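You operate a simulated robot arm through the tools that you are given. There is no shell and no other tool.

The job below is to be done with a simulated robot arm. You get a single attempt, and the scene is never put back.

TASK
Restart the router with its aerial up and pair it again.
Fine: switch off, raise the aerial, switch on; press pair once when the lamp is green; leave reset alone.

Only the result counts: the job must be done as asked and must still hold three seconds after the hand-in. Knocking over, shifting, dropping, spilling or breaking anything else fails it.

THE ROBOT
A 7-joint arm with a two-finger parallel gripper, fixed in place. Base frame: the origin is on the floor under the middle of its stand, x ahead of it, y to its left, z up; the work surface is at about z = 0.74. Lengths are in m, angles in rad, forces in N, time in s.
With the tool pointing down near the work surface it reaches from about 0.1 to 0.66 m from the base axis. Its first joint turns from -1.152 to 1.152 rad. Payload 1.57 kg.
Tool frame: the origin (TCP) lies between the finger pads and is the grasp point; the fingertips stand 0.03 m ahead of it; z points along the fingers, y is the line along which they close. Largest opening 0.08 m; finger width 0.017, thickness 0.012; the body of the gripper, 0.04 by 0.082 m, starts 0.08 m behind the TCP.
Orientation is that of the tool frame in the base frame, as a unit quaternion [x, y, z, w]. With the fingers straight down and closing along the base's y, the tool's x points along the base's -x, its y along +y and its z along -z.

THE INTERFACE
- The arm moves only by the tool servo_tool. Its argument "rows" is a list of rows, each a list of 7 numbers: the shift along the tool's x, y, z in units of 30 mm (1.0 is 30 mm), then the turn, a rotation vector about the tool's x, y, z in units of 8 degrees (1.0 is 8 degrees), then the opening in per cent of the stroke, from 0 (shut) to 100 (fully open). In form: [[tx, ty, tz, ax, ay, az, claw], ...]. A call has 1 to 20 rows; each row shifts and turns the commanded pose from where the row before left it, along the tool's axes as they then stand. A call with a number of a shift or a turn outside -1 to 1 is refused whole. Each row takes 0.2 s and may step no farther than 0.05 m and 0.15 rad from the row before; otherwise, or with a gripper value out of range, the whole call is refused. Where a pose cannot be reached the arm comes as near as it can. A force on the tool above 40 N (or 10 N above the force at the start of the call, whichever is more), or a blocked arm, ends the call early, and 0.2 s more pass. The fingers move at their own pace (about 0.072 m/s each) and stop on an object; they squeeze with about 30 N. The grip force told is the motor's: it shows also when the fingers shut on nothing. Time passes only in rows, and 0.2 s behind the last, so rows that do not move let the fingers close. The reply holds the time, the measured pose of the TCP, the force on the tool along the base axes, the opening and the grip force, in the units named above and with some noise, with the torque about the TCP (base axes, N m) and any sound that the robot's microphone picked up, and new pictures: "views" is both (left out), scene, wrist or none.
- Cameras (640 x 400 px; columns grow to the right, rows downward): "scene" is fixed at [0.0624, 0.4421, 1.4169]; the picture's right is [-0.69, -0.72, 0.00], its down [-0.47, 0.45, -0.76] and it looks along [0.55, -0.52, -0.65] (base axes); focal length 214 px, centre (320, 200). "wrist" rides on the gripper at [0.072, -0.007, -0.122] in the tool frame; the picture's right is [0.09, 1.00, 0.00], its down [-0.84, 0.08, -0.54] and it looks along [-0.54, 0.05, 0.84] (tool axes); focal length 238 px, centre (320, 200). There is no depth. A picture from a camera that has moved, and an enlarged one, comes with that camera's place and axes in the base frame and with its lens.
- close_up(camera, box): a new picture of the part [left, top, right, bottom] of that camera's present view, enlarged. No time passes.
- sign_off(): hands the job in; it is judged then, once.

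Nothing tells you positions but the pictures and the camera data. Unless the task says otherwise, let go and move clear before handing in.

The tools are called after ">>>" as a command line: name --pt "numbers of a row" for each row, then --argument value for the rest, lists and objects as JSON in quotes. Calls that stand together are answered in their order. servo_tool: Moves the arm, as the interface text tells. Its arguments: {"type":"object","properties":{"rows":{"type":"array","items":{"type":"array","items":{"type":"number"}}},"views":{"type":"string","enum":["both","scene","wrist","none"]}},"required":["rows"]} The other tools are called the same way: close_up (camera, box) takes an enlarged picture of a part of a camera's view; sign_off () hands the job in.

At the start:

```text
time: 0.0
eef_pos: [0.4032, 0.1323, 1.2078]
tool_rot: [0.0, 1.0, -0.001, 0.0]
force: [-0.1, -0.3, -0.6]
wrist_torque: [-0.01, 0.02, 0.02]
gripper_width: 0.0799
finger_force: 0.0
```

scene: 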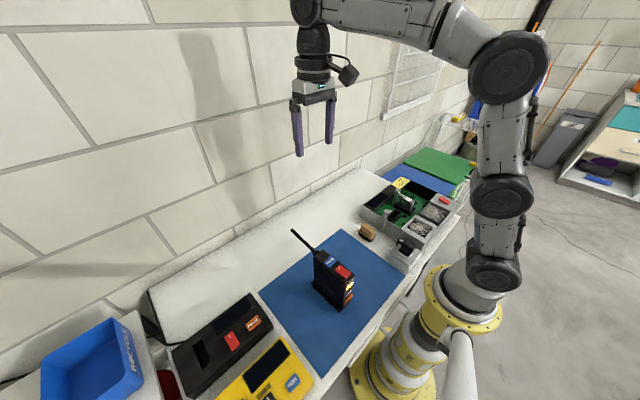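
wrist: 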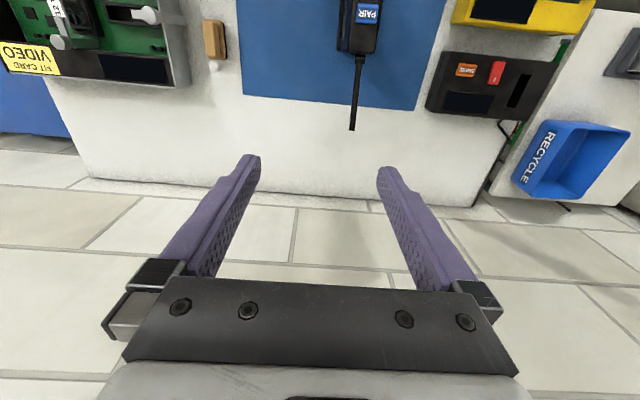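

I see a small black router standing on a blue mat with an aerial sticking out toward the wall, a PAIR button on top and something red. I'll enlarge both views to locate its parts.

>>> close_up --camera "scene" --box '[270, 210, 400, 320]'

>>> close_up --camera "wrist" --box '[300, 0, 420, 140]'

>>> close_up --camera "scene" --box '[150, 160, 470, 400]'

```text
3.64 times, centred on (335, 265) of scene
camera zoom: at [0.0624, 0.4421, 1.4169], right [-0.69, -0.72, 0.0], down [-0.47, 0.45, -0.76], along [0.55, -0.52, -0.65], focal length 780 px, centre (266, -36)
```

zoom: 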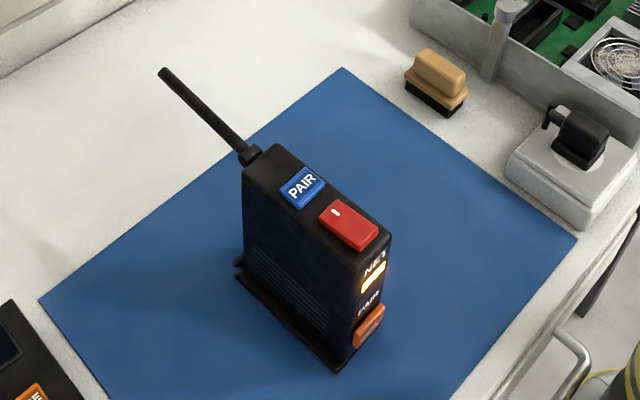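

```text
2.86 times, centred on (360, 70) of wrist
camera zoom: at [0.3314, 0.1267, 1.3272], right [-0.09, 1.0, 0.0], down [0.84, 0.08, 0.54], along [0.54, 0.05, -0.84], focal length 681 px, centre (206, 571)
```

zoom: 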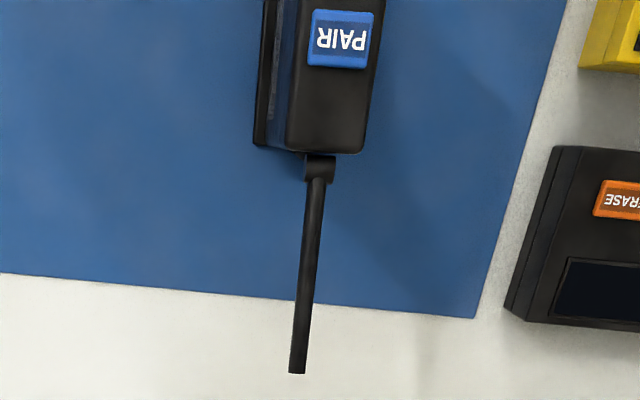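

```text
1.67 times, centred on (310, 280) of scene
camera zoom: at [0.0624, 0.4421, 1.4169], right [-0.69, -0.72, 0.0], down [-0.47, 0.45, -0.76], along [0.55, -0.52, -0.65], focal length 358 px, centre (337, 67)
```

zoom: 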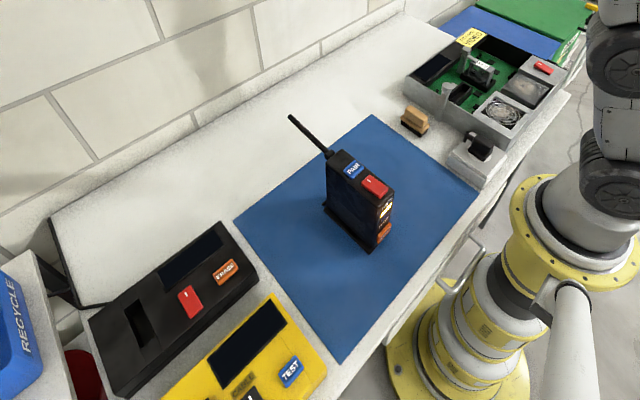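

The router stands at about x 0.2–0.34, y 0.19, top near z 0.90, with PAIR and a red rocker on top, a lamp and an orange button on the front, and the aerial lying horizontal toward +x. I'll enlarge further to read the rocker's mark and front labels.

>>> close_up --camera "scene" --box '[322, 245, 354, 265]'

>>> close_up --camera "scene" --box '[330, 255, 370, 305]'

>>> close_up --camera "scene" --box '[285, 220, 349, 260]'

```text
16.00 times, centred on (338, 255) of scene
camera zoom: at [0.0624, 0.4421, 1.4169], right [-0.69, -0.72, 0.0], down [-0.47, 0.45, -0.76], along [0.55, -0.52, -0.65], focal length 3432 px, centre (32, -680)
```

zoom: 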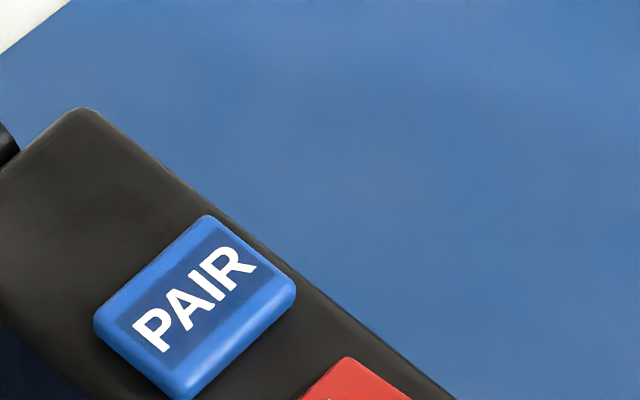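

```text
8.00 times, centred on (350, 280) of scene
camera zoom: at [0.0624, 0.4421, 1.4169], right [-0.69, -0.72, 0.0], down [-0.47, 0.45, -0.76], along [0.55, -0.52, -0.65], focal length 1716 px, centre (80, -440)
```

zoom: 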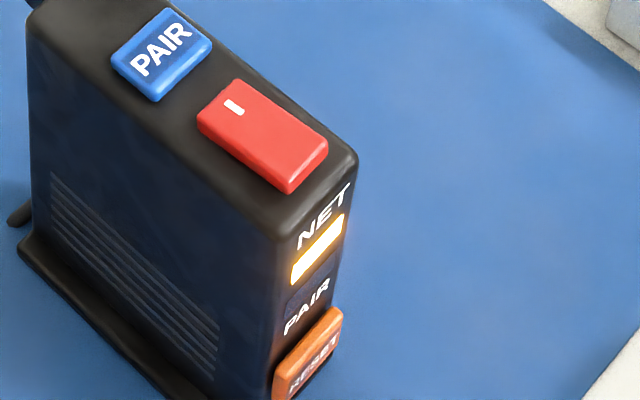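

```text
10.00 times, centred on (317, 240) of scene
camera zoom: at [0.0624, 0.4421, 1.4169], right [-0.69, -0.72, 0.0], down [-0.47, 0.45, -0.76], along [0.55, -0.52, -0.65], focal length 2145 px, centre (350, -200)
```

zoom: 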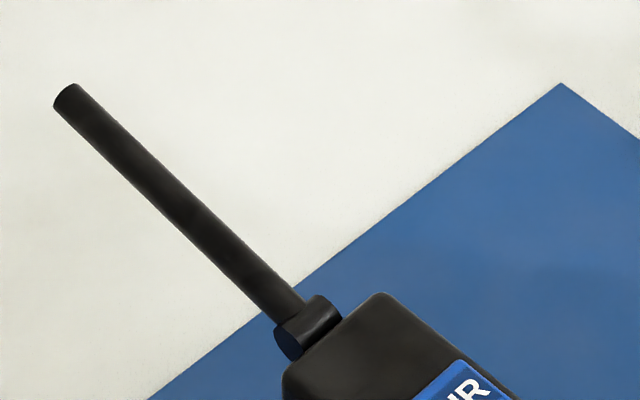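

The rocker's "I" mark is at its far (+x) end, which sits lower, so it is ON; pressing the near (-x) end turns it off. NET is amber, PAIR lamp is dark, and the orange front button is RESET (to avoid). I'll move above and behind the router, closing the fingers, for a better wrist view.

>>> servo_tool --pt "0.85 0.32 0.4 0 0 0 0" --pt "0.85 0.32 0.4 0 0 0 0" --pt "0.85 0.32 0.4 0 0 0 0" --pt "0.85 0.32 0.4 0 0 0 0" --pt "0.85 0.32 0.4 0 0 0 0" --pt "0.85 0.32 0.4 0 0 0 0" --pt "0 0 0 0 0 0 0" --pt "0 0 0 0 0 0 0" --views "both"

```text
time: 1.8
eef_pos: [0.2515, 0.1904, 1.135]
tool_rot: [0.0, 1.0, 0.0, 0.0]
force: [-0.1, 0.7, 0.8]
wrist_torque: [-0.03, -0.01, -0.01]
gripper_width: 0.0002
finger_force: 22.1
camera wrist: at [0.1796, 0.1845, 1.2549], right [-0.09, 1.0, 0.0], down [0.84, 0.08, 0.54], along [0.54, 0.05, -0.84], focal length 238 px, centre (320, 200)
```

scene: 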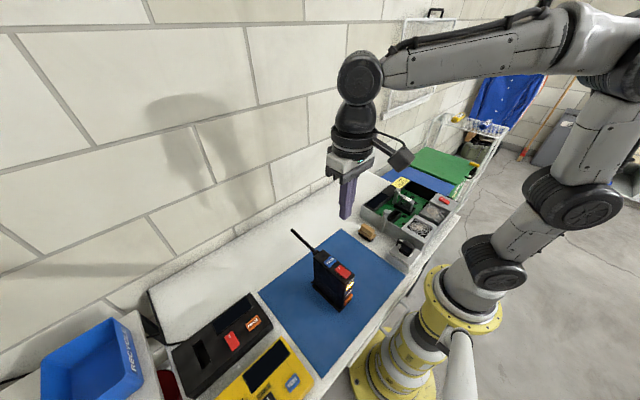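
wrist: 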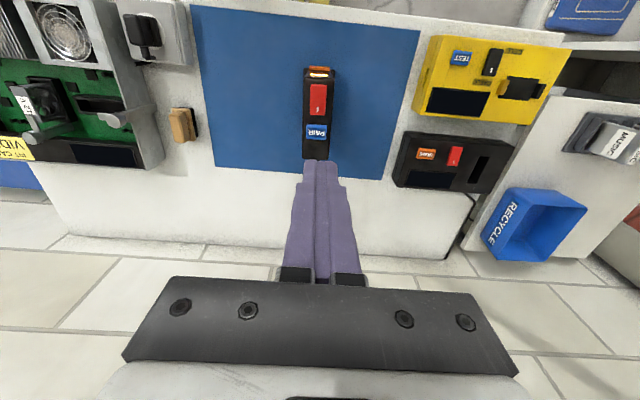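

I now have a clear overhead view of the router with closed fingers. I'll enlarge it to measure the rocker, PAIR button and aerial.

>>> close_up --camera "wrist" --box '[280, 55, 376, 165]'

>>> close_up --camera "scene" --box '[322, 250, 370, 280]'

```text
3.64 times, centred on (328, 110) of wrist
camera zoom: at [0.1796, 0.1845, 1.2549], right [-0.09, 1.0, 0.0], down [0.84, 0.08, 0.54], along [0.54, 0.05, -0.84], focal length 867 px, centre (291, 527)
```

zoom: 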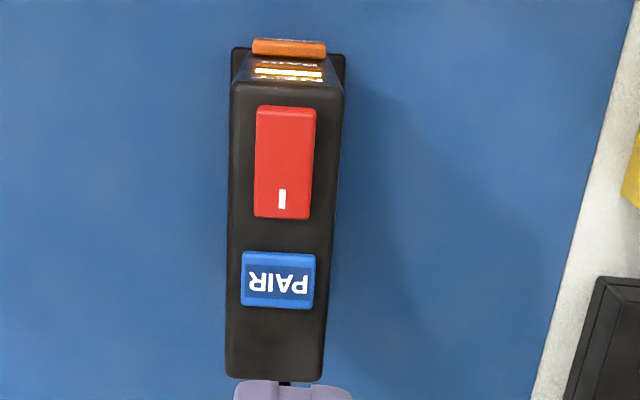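

```text
13.33 times, centred on (346, 265) of scene
camera zoom: at [0.0623, 0.4421, 1.4169], right [-0.69, -0.72, 0.0], down [-0.47, 0.45, -0.76], along [0.55, -0.52, -0.65], focal length 2860 px, centre (-27, -667)
```

zoom: 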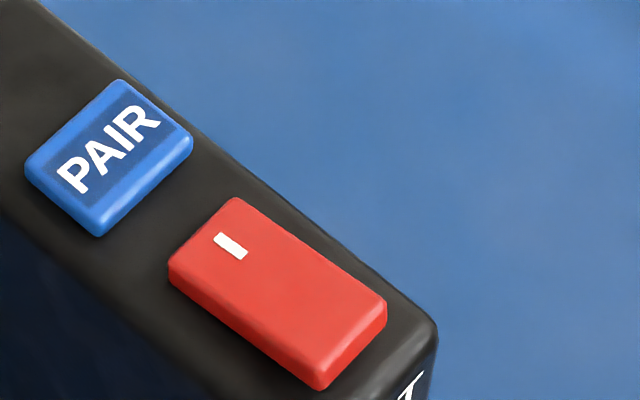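

Router top is at about z 0.90; rocker spans x≈0.222–0.262 at y≈0.187, PAIR is at (0.288, 0.189). I'll lower the closed fingertips to just above the rocker's near end.

>>> servo_tool --pt "0.4 -0.06 0.8 0 0 0 0" --pt "0.4 -0.05 0.8 0 0 0 0" --pt "0 0 1 0 0 0 0" --pt "0 0 1 0 0 0 0" --pt "0 0 1 0 0 0 0" --pt "0 0 0.7 0 0 0 0" --pt "0 0 0.5 0 0 0 0" --pt "0 0 0 0 0 0 0" --views "both"

```text
time: 3.6
eef_pos: [0.2254, 0.1877, 0.9604]
tool_rot: [0.0, 1.0, 0.001, 0.0]
force: [0.0, -0.1, 0.0]
wrist_torque: [0.0, -0.03, 0.0]
gripper_width: 0.0
finger_force: 21.3
camera wrist: at [0.1544, 0.1815, 1.0808], right [-0.09, 1.0, 0.0], down [0.84, 0.08, 0.54], along [0.54, 0.05, -0.84], focal length 238 px, centre (320, 200)
```

scene: 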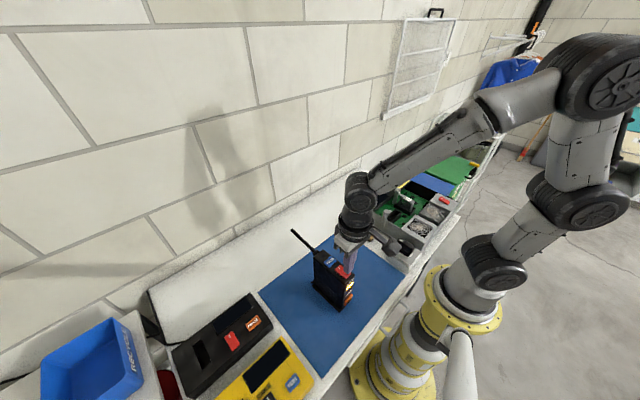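
wrist: 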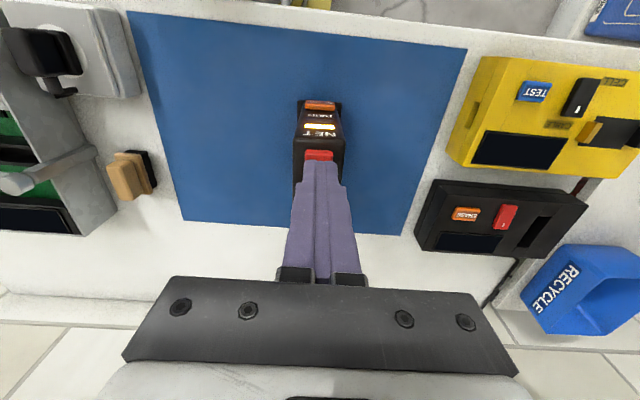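

The fingertips hover about 2–3 cm above the near end of the rocker. I'll check the alignment closely before pressing.

>>> close_up --camera "scene" --box '[310, 240, 374, 310]'

>>> close_up --camera "wrist" --box '[280, 90, 360, 200]'

```text
5.71 times, centred on (342, 275) of scene
camera zoom: at [0.0624, 0.4421, 1.4169], right [-0.69, -0.72, 0.0], down [-0.47, 0.45, -0.76], along [0.55, -0.52, -0.65], focal length 1226 px, centre (194, -229)
```

zoom: 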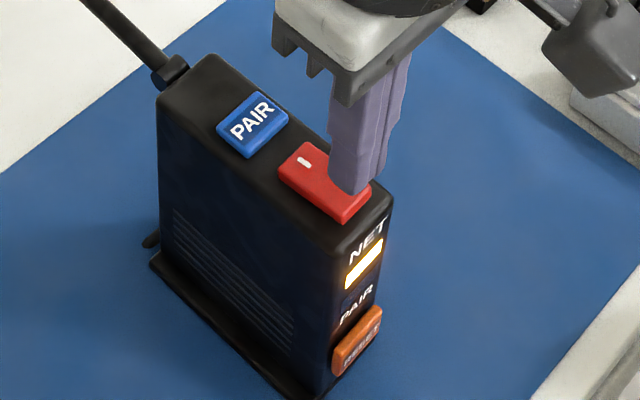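

```text
3.64 times, centred on (320, 145) of wrist
camera zoom: at [0.1544, 0.1815, 1.0808], right [-0.09, 1.0, 0.0], down [0.84, 0.08, 0.54], along [0.54, 0.05, -0.84], focal length 867 px, centre (320, 400)
```

zoom: 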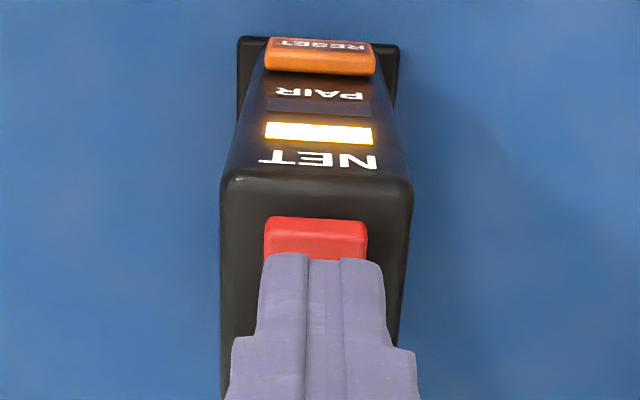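

Alignment is good (rocker near edge at x≈0.221, y≈0.187). I'll shift 3 mm toward the rocker centre and ease down, watching the force.

>>> servo_tool --pt "-0.1 -0.02 0.15 0 0 0 0" --pt "0 0 0.15 0 0 0 0" --pt "0 0 0.1 0 0 0 0" --pt "0 0 0.1 0 0 0 0" --pt "0 0 0.05 0 0 0 0" --pt "0 0 0 0 0 0 0" --views "none"

```text
time: 5.0
eef_pos: [0.2279, 0.1864, 0.9448]
tool_rot: [0.0, 1.0, 0.0, 0.0]
force: [-0.2, 0.4, -0.3]
wrist_torque: [0.01, 0.0, 0.0]
gripper_width: 0.0
finger_force: 21.8
```

No contact yet with the tips at about z 0.915. I'll continue down in small steps.

>>> servo_tool --pt "0 0 0.05 0 0 0 0" --pt "0 0 0.05 0 0 0 0" --pt "0 0 0.05 0 0 0 0" --pt "0 0 0 0 0 0 0" --views "none"

```text
time: 6.0
eef_pos: [0.2289, 0.1867, 0.9399]
tool_rot: [0.0, 1.0, 0.0, 0.0]
force: [0.2, 1.0, 0.3]
wrist_torque: [0.0, 0.0, 0.0]
gripper_width: 0.0
finger_force: 21.8
```

Still free at tip z≈0.910. I'll go a few millimetres further in small steps.

>>> servo_tool --pt "0 0 0.05 0 0 0 0" --pt "0 0 0.05 0 0 0 0" --pt "0 0 0 0 0 0 0" --views "none"

```text
time: 6.8
eef_pos: [0.2288, 0.1876, 0.939]
tool_rot: [0.0, 1.0, 0.001, 0.001]
force: [-7.6, -2.6, 19.4]
wrist_torque: [-0.08, 0.05, -0.07]
gripper_width: 0.0
finger_force: 21.6
```

Contact: about 19 N upward at tip z≈0.909. Let me look at what is being touched before pressing harder.

>>> close_up --camera "scene" --box '[310, 240, 374, 310]'

>>> close_up --camera "wrist" --box '[280, 90, 360, 200]'

```text
5.71 times, centred on (342, 275) of scene
camera zoom: at [0.062, 0.4419, 1.417], right [-0.69, -0.72, 0.0], down [-0.47, 0.45, -0.76], along [0.55, -0.52, -0.65], focal length 1226 px, centre (194, -229)
```

zoom: 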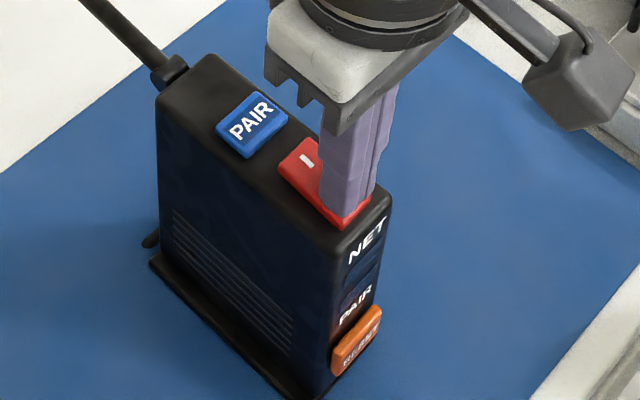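

```text
3.64 times, centred on (320, 145) of wrist
camera zoom: at [0.1574, 0.1809, 1.0581], right [-0.09, 1.0, 0.0], down [0.84, 0.08, 0.54], along [0.54, 0.05, -0.84], focal length 867 px, centre (320, 400)
```

zoom: 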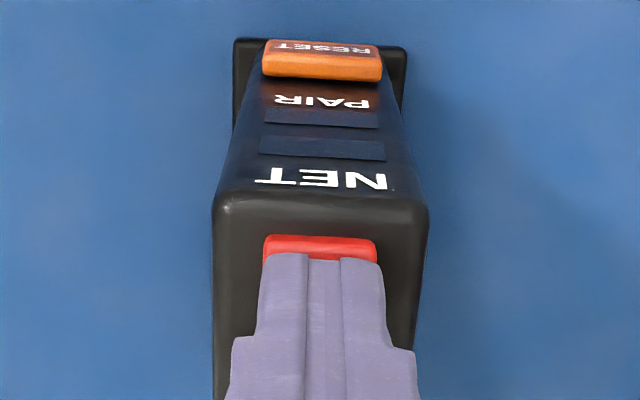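

The NET lamp has gone dark, so the switch turned off. I'll lift straight up and check it stays off.

>>> servo_tool --pt "0 0 -0.2 0 0 0 0" --pt "0 0 -0.6 0 0 0 0" --pt "0 0 -1 0 0 0 0" --pt "0 0 -1 0 0 0 0" --pt "0 0 -1 0 0 0 0" --pt "0 0 0 0 0 0 0" --views "both"

>>> close_up --camera "scene" --box '[310, 240, 374, 310]'

>>> close_up --camera "wrist" --box '[280, 60, 376, 170]'

```text
time: 8.2
eef_pos: [0.2288, 0.1878, 1.0542]
tool_rot: [0.001, 1.0, 0.0, -0.001]
force: [-0.7, -0.3, 0.1]
wrist_torque: [-0.01, 0.0, 0.01]
gripper_width: 0.0
finger_force: 21.2
camera wrist: at [0.1576, 0.1813, 1.1737], right [-0.09, 1.0, 0.0], down [0.84, 0.08, 0.54], along [0.54, 0.05, -0.84], focal length 238 px, centre (320, 200)
```

scene: 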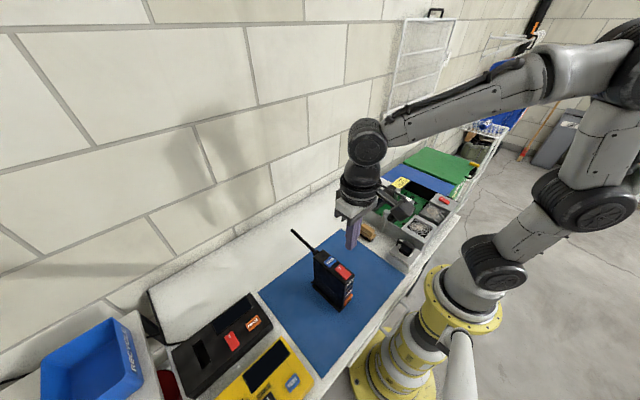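
wrist: 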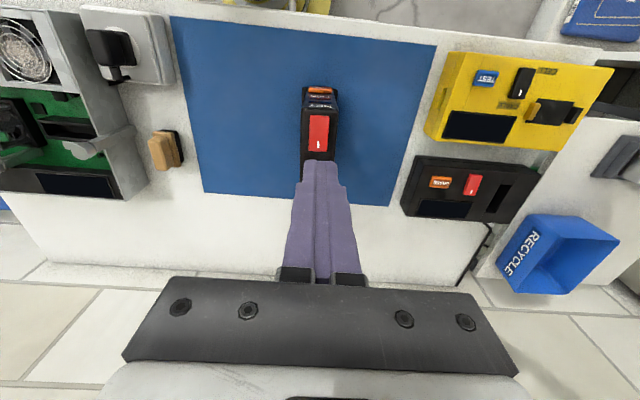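

```text
5.71 times, centred on (342, 275) of scene
camera zoom: at [0.0624, 0.4421, 1.4169], right [-0.69, -0.72, 0.0], down [-0.47, 0.45, -0.76], along [0.55, -0.52, -0.65], focal length 1226 px, centre (194, -229)
```

zoom: 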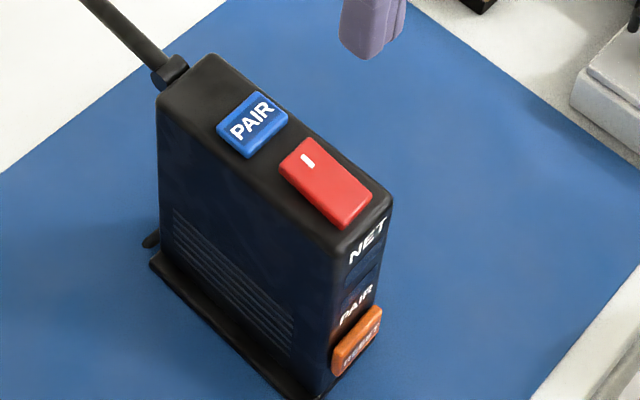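

```text
3.64 times, centred on (328, 115) of wrist
camera zoom: at [0.1576, 0.1813, 1.1737], right [-0.09, 1.0, 0.0], down [0.84, 0.08, 0.54], along [0.54, 0.05, -0.84], focal length 867 px, centre (291, 509)
```

zoom: 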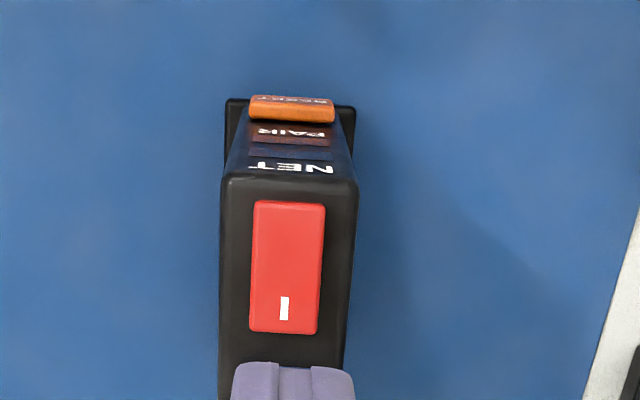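

The router is now off and the lamp dark. The aerial lies horizontally from the hinge at about (0.34, 0.193, 0.905) to a tip at (0.452, 0.195, 0.903). I'll move to its right side and roll the closed fingers so they can slide beneath it and lift gently.

>>> servo_tool --pt "-1 -0.43 0 0 0 0 0" --pt "-1 -0.43 0 0 0 0 0" --pt "-1 -0.43 0 0 0 0 0" --pt "-1 -0.43 0 0 0 0 0" --pt "-1 -0.43 0 0 0 0 0" --pt "-1 -0.43 0 0 0 0 0" --pt "0 0 0 -1 0 0 0" --pt "0 0 0 -1 0 0 0" --pt "0 0 0 -1 0 0 0" --pt "0 0 0 -1 0 0 0" --pt "0 0 0 -1 0 0 0" --pt "0 0 0 -1 0 0 0" --pt "0 0 0 -1 0 0 0" --pt "0 0 0 0 0 0 0" --views "both"

```text
time: 11.2
eef_pos: [0.4098, 0.1097, 1.0517]
tool_rot: [0.001, 0.883, 0.47, -0.001]
force: [1.0, 0.0, 0.2]
wrist_torque: [0.0, 0.0, 0.0]
gripper_width: 0.0
finger_force: 21.3
camera wrist: at [0.3375, 0.0046, 1.1117], right [-0.09, 0.56, 0.83], down [0.84, -0.41, 0.37], along [0.54, 0.73, -0.43], focal length 238 px, centre (320, 200)
```

scene: 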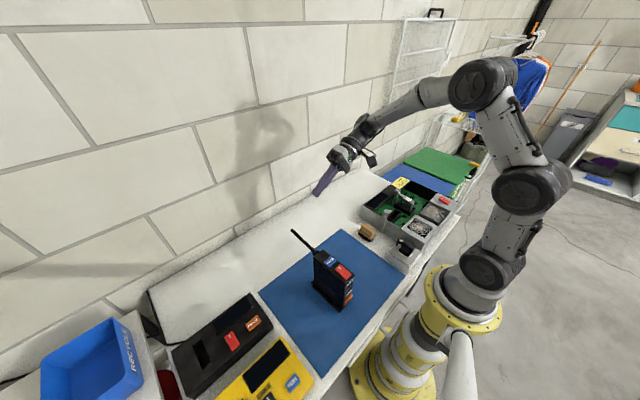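
wrist: 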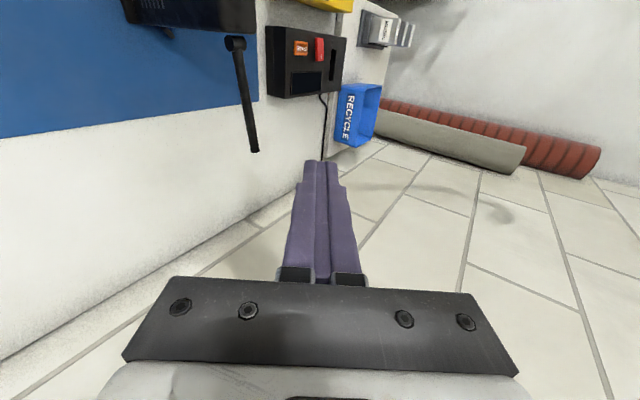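

The tool rolled cleanly and the wrist camera now sees the aerial from the side. I'll enlarge it to refine the rod's height.

>>> close_up --camera "wrist" --box '[190, 10, 350, 180]'

>>> close_up --camera "scene" --box '[280, 150, 376, 270]'

```text
2.35 times, centred on (270, 95) of wrist
camera zoom: at [0.3375, 0.0046, 1.1117], right [-0.09, 0.56, 0.83], down [0.84, -0.41, 0.37], along [0.54, 0.73, -0.43], focal length 561 px, centre (438, 447)
```

zoom: 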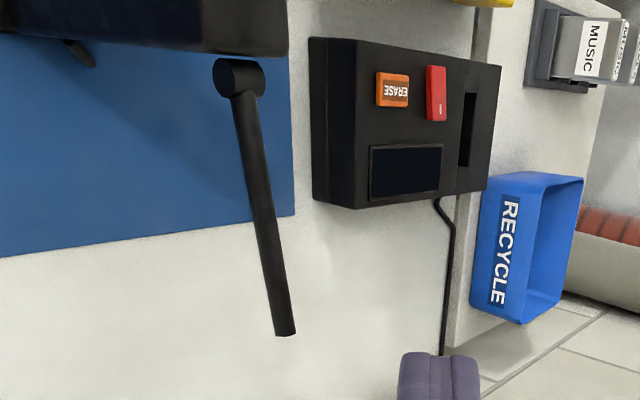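

```text
3.33 times, centred on (328, 210) of scene
camera zoom: at [0.0624, 0.4421, 1.4169], right [-0.69, -0.72, 0.0], down [-0.47, 0.45, -0.76], along [0.55, -0.52, -0.65], focal length 715 px, centre (293, 167)
```

zoom: 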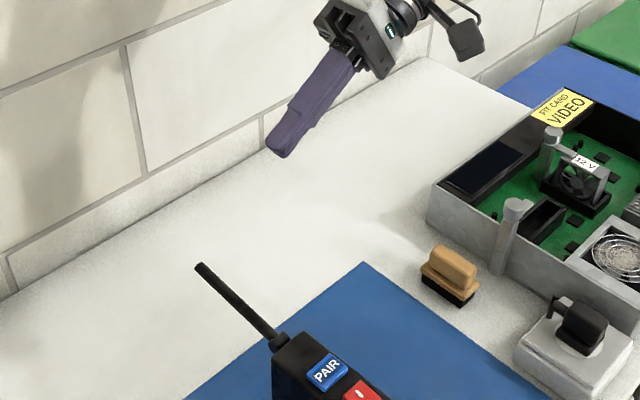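

The rod lies at about y 0.196, rising slightly from z≈0.89 at the hinge (x≈0.342) to ≈0.90 at the tip. I'll descend on its right side to below rod height.

>>> servo_tool --pt "0 -0.876 0.526 0 0 0 0" --pt "0 -0.876 0.526 0 0 0 0" --pt "0 -0.876 0.526 0 0 0 0" --pt "0 -0.876 0.526 0 0 0 0" --pt "0 -0.876 0.526 0 0 0 0" --pt "0 -0.876 0.526 0 0 0 0" --pt "0 0 0 0 0 0 0" --views "both"

>>> close_up --camera "scene" --box '[270, 180, 398, 280]'

```text
time: 12.8
eef_pos: [0.41, 0.1008, 0.8683]
tool_rot: [0.0, 0.883, 0.47, 0.0]
force: [-0.1, 0.3, -0.2]
wrist_torque: [0.02, 0.0, -0.01]
gripper_width: 0.0
finger_force: 21.9
camera wrist: at [0.3389, -0.0039, 0.9287], right [-0.09, 0.56, 0.83], down [0.84, -0.41, 0.37], along [0.54, 0.72, -0.43], focal length 238 px, centre (320, 200)
```

scene: 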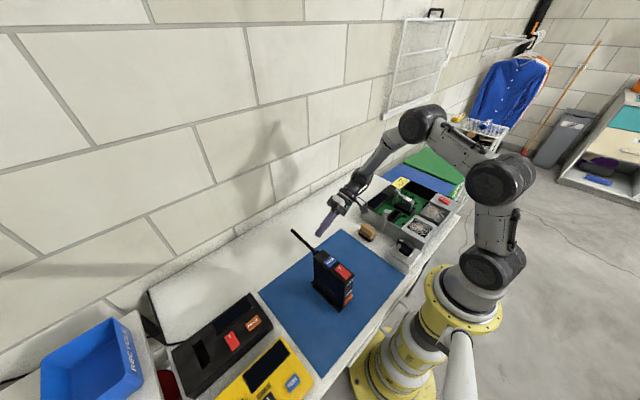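
wrist: 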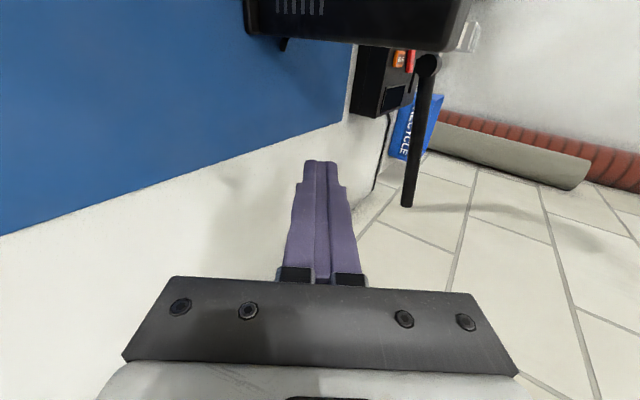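

```text
4.00 times, centred on (334, 230) of scene
camera zoom: at [0.0624, 0.4421, 1.4169], right [-0.69, -0.72, 0.0], down [-0.47, 0.45, -0.76], along [0.55, -0.52, -0.65], focal length 858 px, centre (264, 80)
```

zoom: 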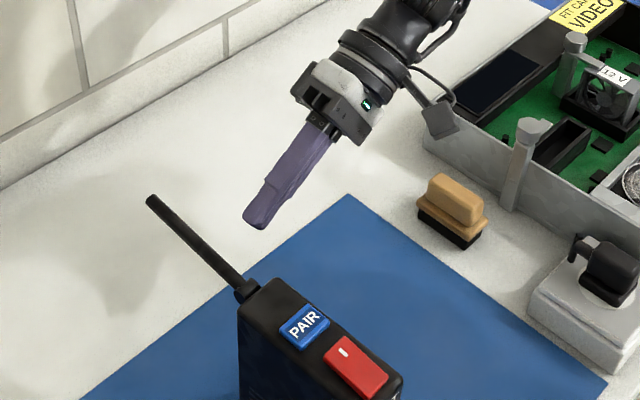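

The fingers are beside and below the rod, clear of everything. I'll slide them +y underneath the rod.

>>> servo_tool --pt "0 0.333 0.494 0 0 0 0" --pt "0 0.333 0.494 0 0 0 0" --pt "0 0.333 0.494 0 0 0 0" --pt "0 0.333 0.494 0 0 0 0" --pt "0 0 0 0 0 0 0" --views "both"

>>> close_up --camera "scene" --box '[270, 180, 398, 280]'

```text
time: 14.0
eef_pos: [0.4081, 0.1721, 0.8682]
tool_rot: [0.0, 0.883, 0.469, 0.0]
force: [-0.4, 1.1, 0.5]
wrist_torque: [-0.01, 0.0, -0.03]
gripper_width: 0.0
finger_force: 21.1
camera wrist: at [0.3368, 0.0682, 0.9289], right [-0.09, 0.56, 0.83], down [0.84, -0.41, 0.37], along [0.54, 0.72, -0.43], focal length 238 px, centre (320, 200)
```

scene: 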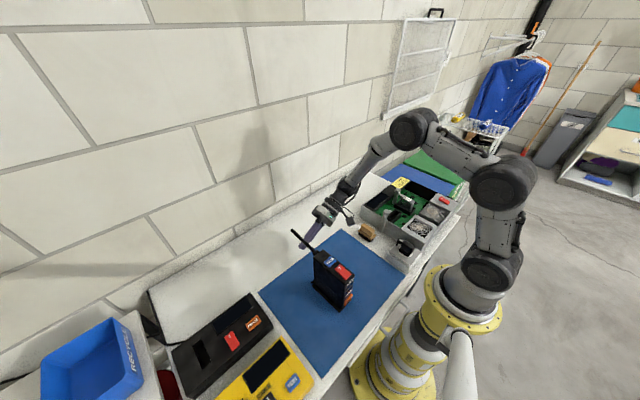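
wrist: 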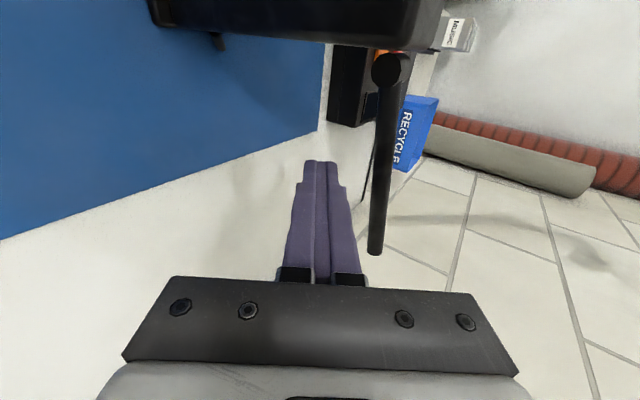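

```text
4.00 times, centred on (334, 230) of scene
camera zoom: at [0.0623, 0.4421, 1.4169], right [-0.69, -0.72, 0.0], down [-0.47, 0.45, -0.76], along [0.55, -0.52, -0.65], focal length 858 px, centre (264, 80)
```

zoom: 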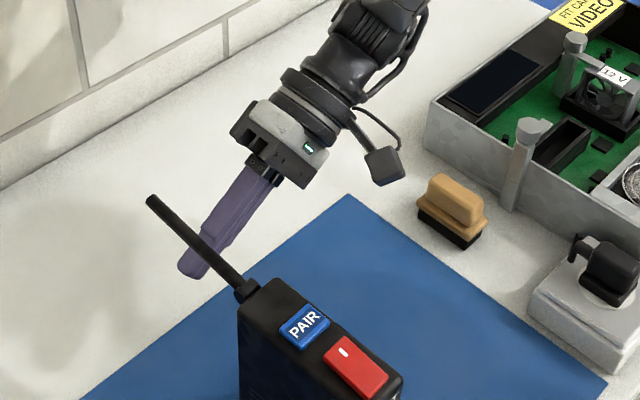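

The fingers are crosswise beneath the rod. I'll raise them along their upper normal until they touch the rod.

>>> servo_tool --pt "0 0.2 0 0 0 0 0" --pt "0 0.2 0 0 0 0 0" --pt "0 0.15 0 0 0 0 0" --pt "0 0.1 0 0 0 0 0" --pt "0 0 0 0 0 0 0" --views "wrist"

>>> close_up --camera "scene" --box '[270, 200, 366, 270]'

```text
time: 15.2
eef_pos: [0.4084, 0.1822, 0.8836]
tool_rot: [-0.001, 0.883, 0.469, 0.0]
force: [-0.5, 0.0, 0.0]
wrist_torque: [-0.03, 0.01, 0.02]
gripper_width: 0.0
finger_force: 20.8
camera wrist: at [0.3375, 0.0776, 0.9443], right [-0.09, 0.56, 0.83], down [0.84, -0.41, 0.37], along [0.54, 0.72, -0.43], focal length 238 px, centre (320, 200)
```

wrist: 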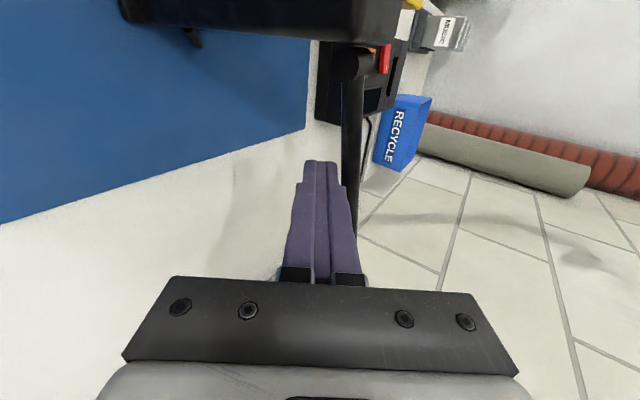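

```text
5.71 times, centred on (318, 235) of scene
camera zoom: at [0.0624, 0.4421, 1.4169], right [-0.69, -0.72, 0.0], down [-0.47, 0.45, -0.76], along [0.55, -0.52, -0.65], focal length 1226 px, centre (331, 0)
```

zoom: 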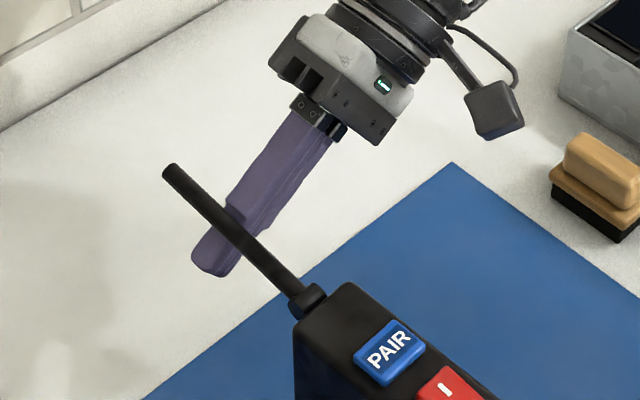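

Just at contact, with no force yet. I'll lift vertically about 12 mm in small steps and read the force.

>>> servo_tool --pt "0 0.083 -0.056 0 0 0 0" --pt "0 0.083 -0.056 0 0 0 0" --pt "0.03 0.083 -0.056 0 0 0 0" --pt "0.03 0.083 -0.056 0 0 0 0" --pt "0 0 0 0 0 0 0" --views "wrist"

>>> close_up --camera "scene" --box '[270, 200, 366, 270]'

```text
time: 16.4
eef_pos: [0.4067, 0.1834, 0.8967]
tool_rot: [0.0, 0.883, 0.47, 0.0]
force: [0.0, -0.6, 0.7]
wrist_torque: [0.0, -0.01, 0.05]
gripper_width: 0.0
finger_force: 21.5
camera wrist: at [0.3357, 0.0781, 0.957], right [-0.09, 0.56, 0.83], down [0.84, -0.41, 0.37], along [0.54, 0.72, -0.43], focal length 238 px, centre (320, 200)
```

wrist: 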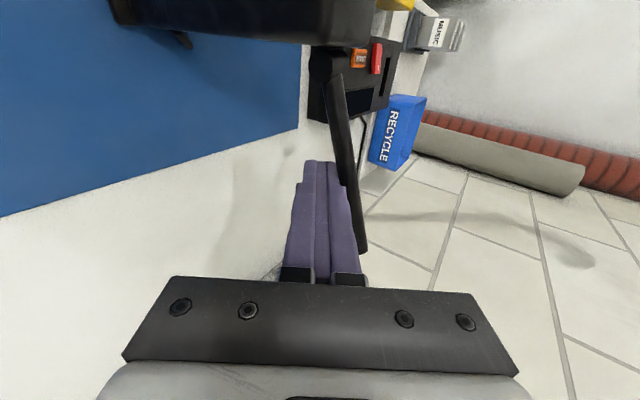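

```text
5.71 times, centred on (318, 235) of scene
camera zoom: at [0.0624, 0.4421, 1.4169], right [-0.69, -0.72, 0.0], down [-0.47, 0.45, -0.76], along [0.55, -0.52, -0.65], focal length 1226 px, centre (331, 0)
```

zoom: 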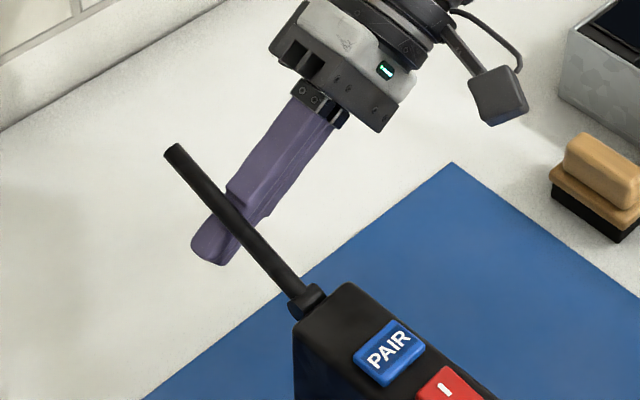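

The rod follows easily with hardly any force. I'll continue along the hinge arc up to about 60°.

>>> servo_tool --pt "0.03 0.127 -0.086 0 0 0 0" --pt "0.03 0.127 -0.086 0 0 0 0" --pt "0.07 0.0926 -0.0624 0 0 0 0" --pt "0.07 0.0926 -0.0624 0 0 0 0" --pt "0.07 0.0926 -0.0624 0 0 0 0" --pt "0.07 0.0926 -0.0624 0 0 0 0" --pt "0.095 0.0746 -0.0503 0 0 0 0" --pt "0.095 0.0746 -0.0503 0 0 0 0" --pt "0.095 0.0746 -0.0503 0 0 0 0" --pt "0.095 0.0746 -0.0503 0 0 0 0" --pt "0 0 0 0 0 0 0" --views "both"

>>> close_up --camera "scene" --box '[270, 190, 366, 260]'

```text
time: 18.8
eef_pos: [0.3843, 0.181, 0.9287]
tool_rot: [0.0, 0.883, 0.47, 0.0]
force: [0.4, 0.3, -0.5]
wrist_torque: [-0.01, 0.01, 0.02]
gripper_width: 0.0001
finger_force: 21.3
camera wrist: at [0.3128, 0.077, 0.9896], right [-0.09, 0.56, 0.83], down [0.84, -0.41, 0.37], along [0.54, 0.72, -0.43], focal length 238 px, centre (320, 200)
```

scene: 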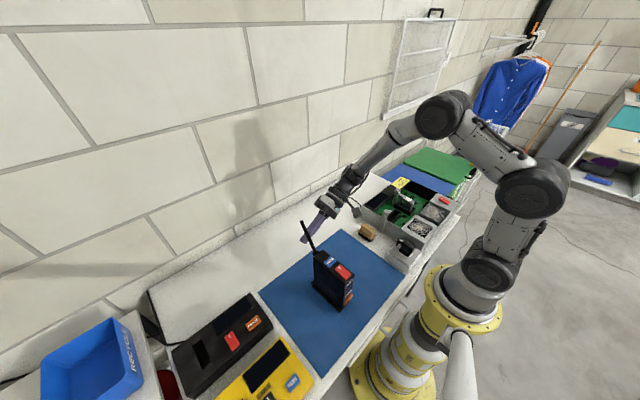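
wrist: 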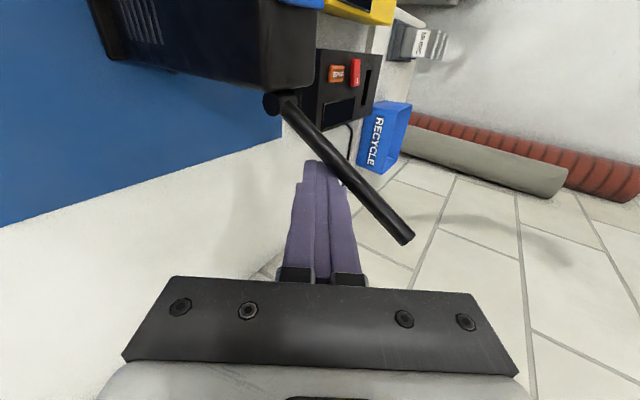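

```text
5.71 times, centred on (318, 225) of scene
camera zoom: at [0.0624, 0.4421, 1.4169], right [-0.69, -0.72, 0.0], down [-0.47, 0.45, -0.76], along [0.55, -0.52, -0.65], focal length 1226 px, centre (331, 57)
```

zoom: 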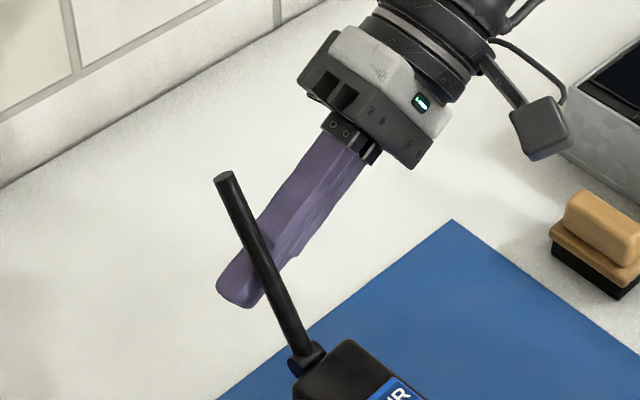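

The aerial is at about 59° and holding against the finger. I'll continue the arc to roughly 85°.

>>> servo_tool --pt "0.0927 0.0415 -0.028 0 0 0 0" --pt "0.0927 0.0415 -0.028 0 0 0 0" --pt "0.0927 0.0415 -0.028 0 0 0 0" --pt "0.0927 0.0415 -0.028 0 0 0 0" --pt "0.0927 0.0415 -0.028 0 0 0 0" --pt "0.111 0.025 -0.0168 0 0 0 0" --pt "0.111 0.025 -0.0168 0 0 0 0" --pt "0 0 0 0 0 0 0" --views "wrist"

>>> close_up --camera "scene" --box '[270, 190, 366, 260]'

```text
time: 20.6
eef_pos: [0.3641, 0.1818, 0.9374]
tool_rot: [0.0, 0.883, 0.47, 0.0]
force: [-0.4, 0.7, -0.2]
wrist_torque: [-0.03, -0.01, 0.02]
gripper_width: 0.0
finger_force: 21.4
camera wrist: at [0.2928, 0.077, 0.9981], right [-0.09, 0.56, 0.83], down [0.84, -0.41, 0.37], along [0.54, 0.72, -0.43], focal length 238 px, centre (320, 200)
```

wrist: 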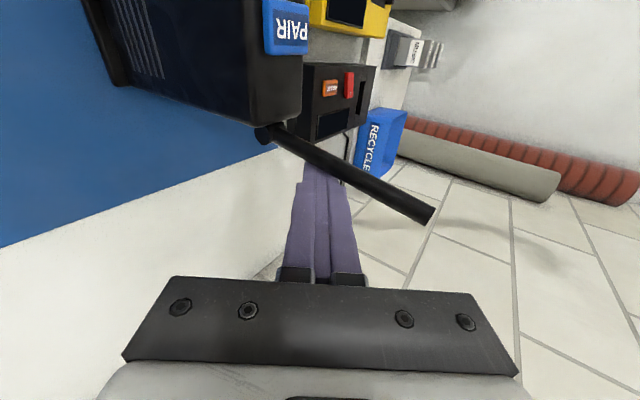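

```text
5.71 times, centred on (318, 225) of scene
camera zoom: at [0.0624, 0.4421, 1.4169], right [-0.69, -0.72, 0.0], down [-0.47, 0.45, -0.76], along [0.55, -0.52, -0.65], focal length 1226 px, centre (331, 57)
```

zoom: 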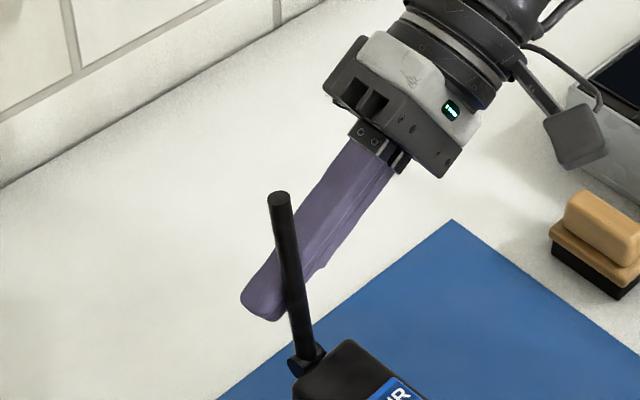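

The aerial is now about 82° up with negligible force. I'll push the last ~8° in small steps, watching for an end stop.

>>> servo_tool --pt "0.08 0.01 -0.007 0 0 0 0" --pt "0.08 0.01 -0.007 0 0 0 0" --pt "0.07 0 0 0 0 0 0" --pt "0 0 0 0 0 0 0" --views "wrist"

>>> close_up --camera "scene" --box '[270, 190, 366, 260]'

```text
time: 21.6
eef_pos: [0.3581, 0.1817, 0.9396]
tool_rot: [-0.001, 0.883, 0.469, 0.0]
force: [-0.8, -0.3, 0.5]
wrist_torque: [-0.01, -0.02, -0.03]
gripper_width: 0.0
finger_force: 21.4
camera wrist: at [0.287, 0.0777, 0.9996], right [-0.09, 0.56, 0.83], down [0.84, -0.41, 0.37], along [0.54, 0.72, -0.43], focal length 238 px, centre (320, 200)
```

wrist: 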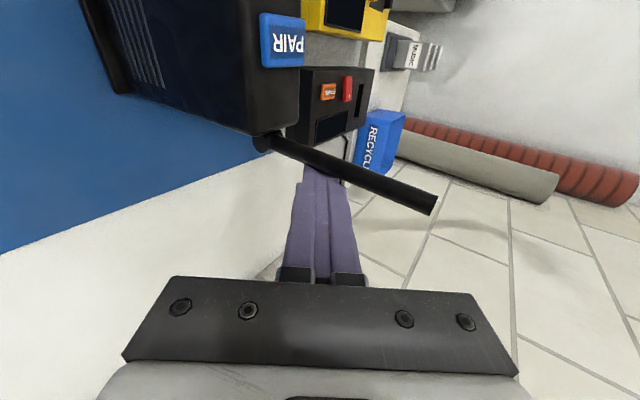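

```text
5.71 times, centred on (318, 225) of scene
camera zoom: at [0.0624, 0.4421, 1.4169], right [-0.69, -0.72, 0.0], down [-0.47, 0.45, -0.76], along [0.55, -0.52, -0.65], focal length 1226 px, centre (331, 57)
```

zoom: 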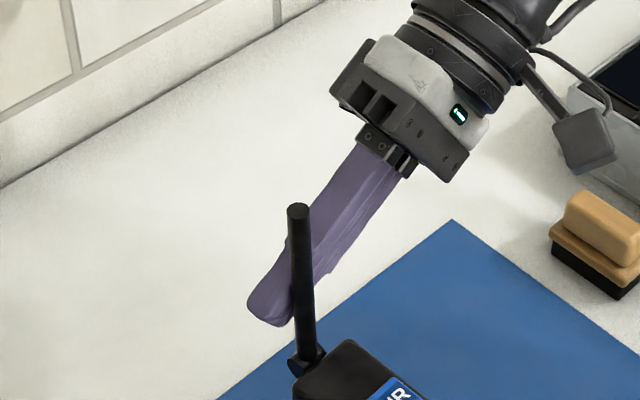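

The aerial looks about 88–89° up. I'll nudge another couple of millimetres to find whether there is a stop at vertical.

>>> servo_tool --pt "0.05 0 0 0 0 0 0" --pt "0 0 0 0 0 0 0" --pt "0 0 0 0 0 0 0" --views "none"

>>> close_up --camera "scene" --box '[270, 190, 366, 260]'

```text
time: 22.4
eef_pos: [0.3567, 0.1828, 0.9378]
tool_rot: [0.001, 0.883, 0.469, 0.0]
force: [0.0, 0.7, -0.4]
wrist_torque: [0.01, -0.04, 0.0]
gripper_width: 0.0
finger_force: 21.2
```

```text
5.71 times, centred on (318, 225) of scene
camera zoom: at [0.0624, 0.4421, 1.4169], right [-0.69, -0.72, 0.0], down [-0.47, 0.45, -0.76], along [0.55, -0.52, -0.65], focal length 1226 px, centre (331, 57)
```

zoom: 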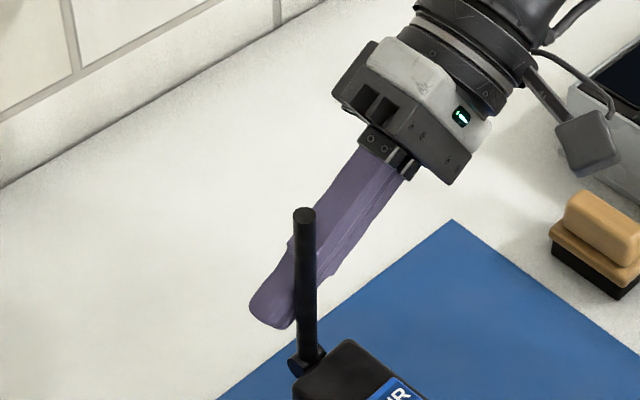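

The aerial now appears vertical. I'll back the finger off in +x and check that the aerial stays up.

>>> servo_tool --pt "-0.2 0 0 0 0 0 0" --pt "-0.4 0 0 0 0 0 0" --pt "-0.6 0 0 0 0 0 0" --pt "0 -0.3 -0.8 0 0 0 0" --pt "0 -0.3 -0.8 0 0 0 0" --pt "0 0 0 0 0 0 0" --views "wrist"

>>> close_up --camera "scene" --box '[270, 190, 366, 260]'

```text
time: 23.8
eef_pos: [0.3926, 0.132, 0.9529]
tool_rot: [0.0, 0.883, 0.469, 0.0]
force: [-0.3, -0.4, -0.9]
wrist_torque: [-0.02, -0.04, 0.0]
gripper_width: 0.0
finger_force: 21.0
camera wrist: at [0.3208, 0.0275, 1.0134], right [-0.09, 0.56, 0.83], down [0.84, -0.41, 0.37], along [0.54, 0.72, -0.43], focal length 238 px, centre (320, 200)
```

wrist: 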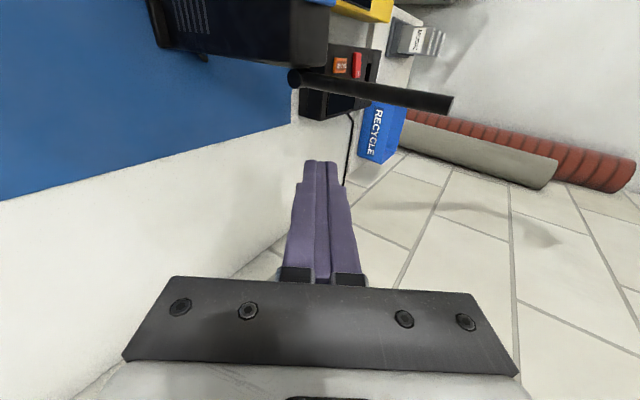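

```text
5.71 times, centred on (318, 225) of scene
camera zoom: at [0.0624, 0.4421, 1.4169], right [-0.69, -0.72, 0.0], down [-0.47, 0.45, -0.76], along [0.55, -0.52, -0.65], focal length 1226 px, centre (331, 57)
```

zoom: 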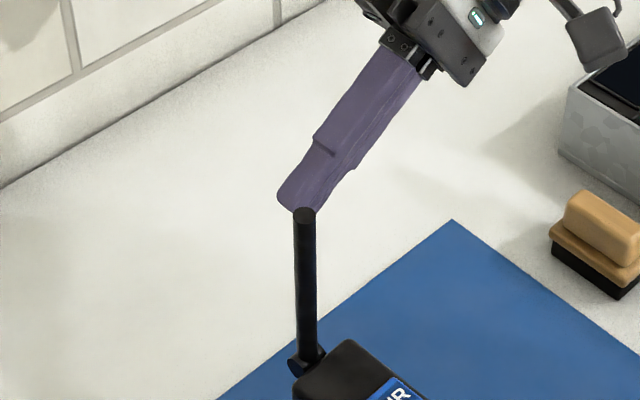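

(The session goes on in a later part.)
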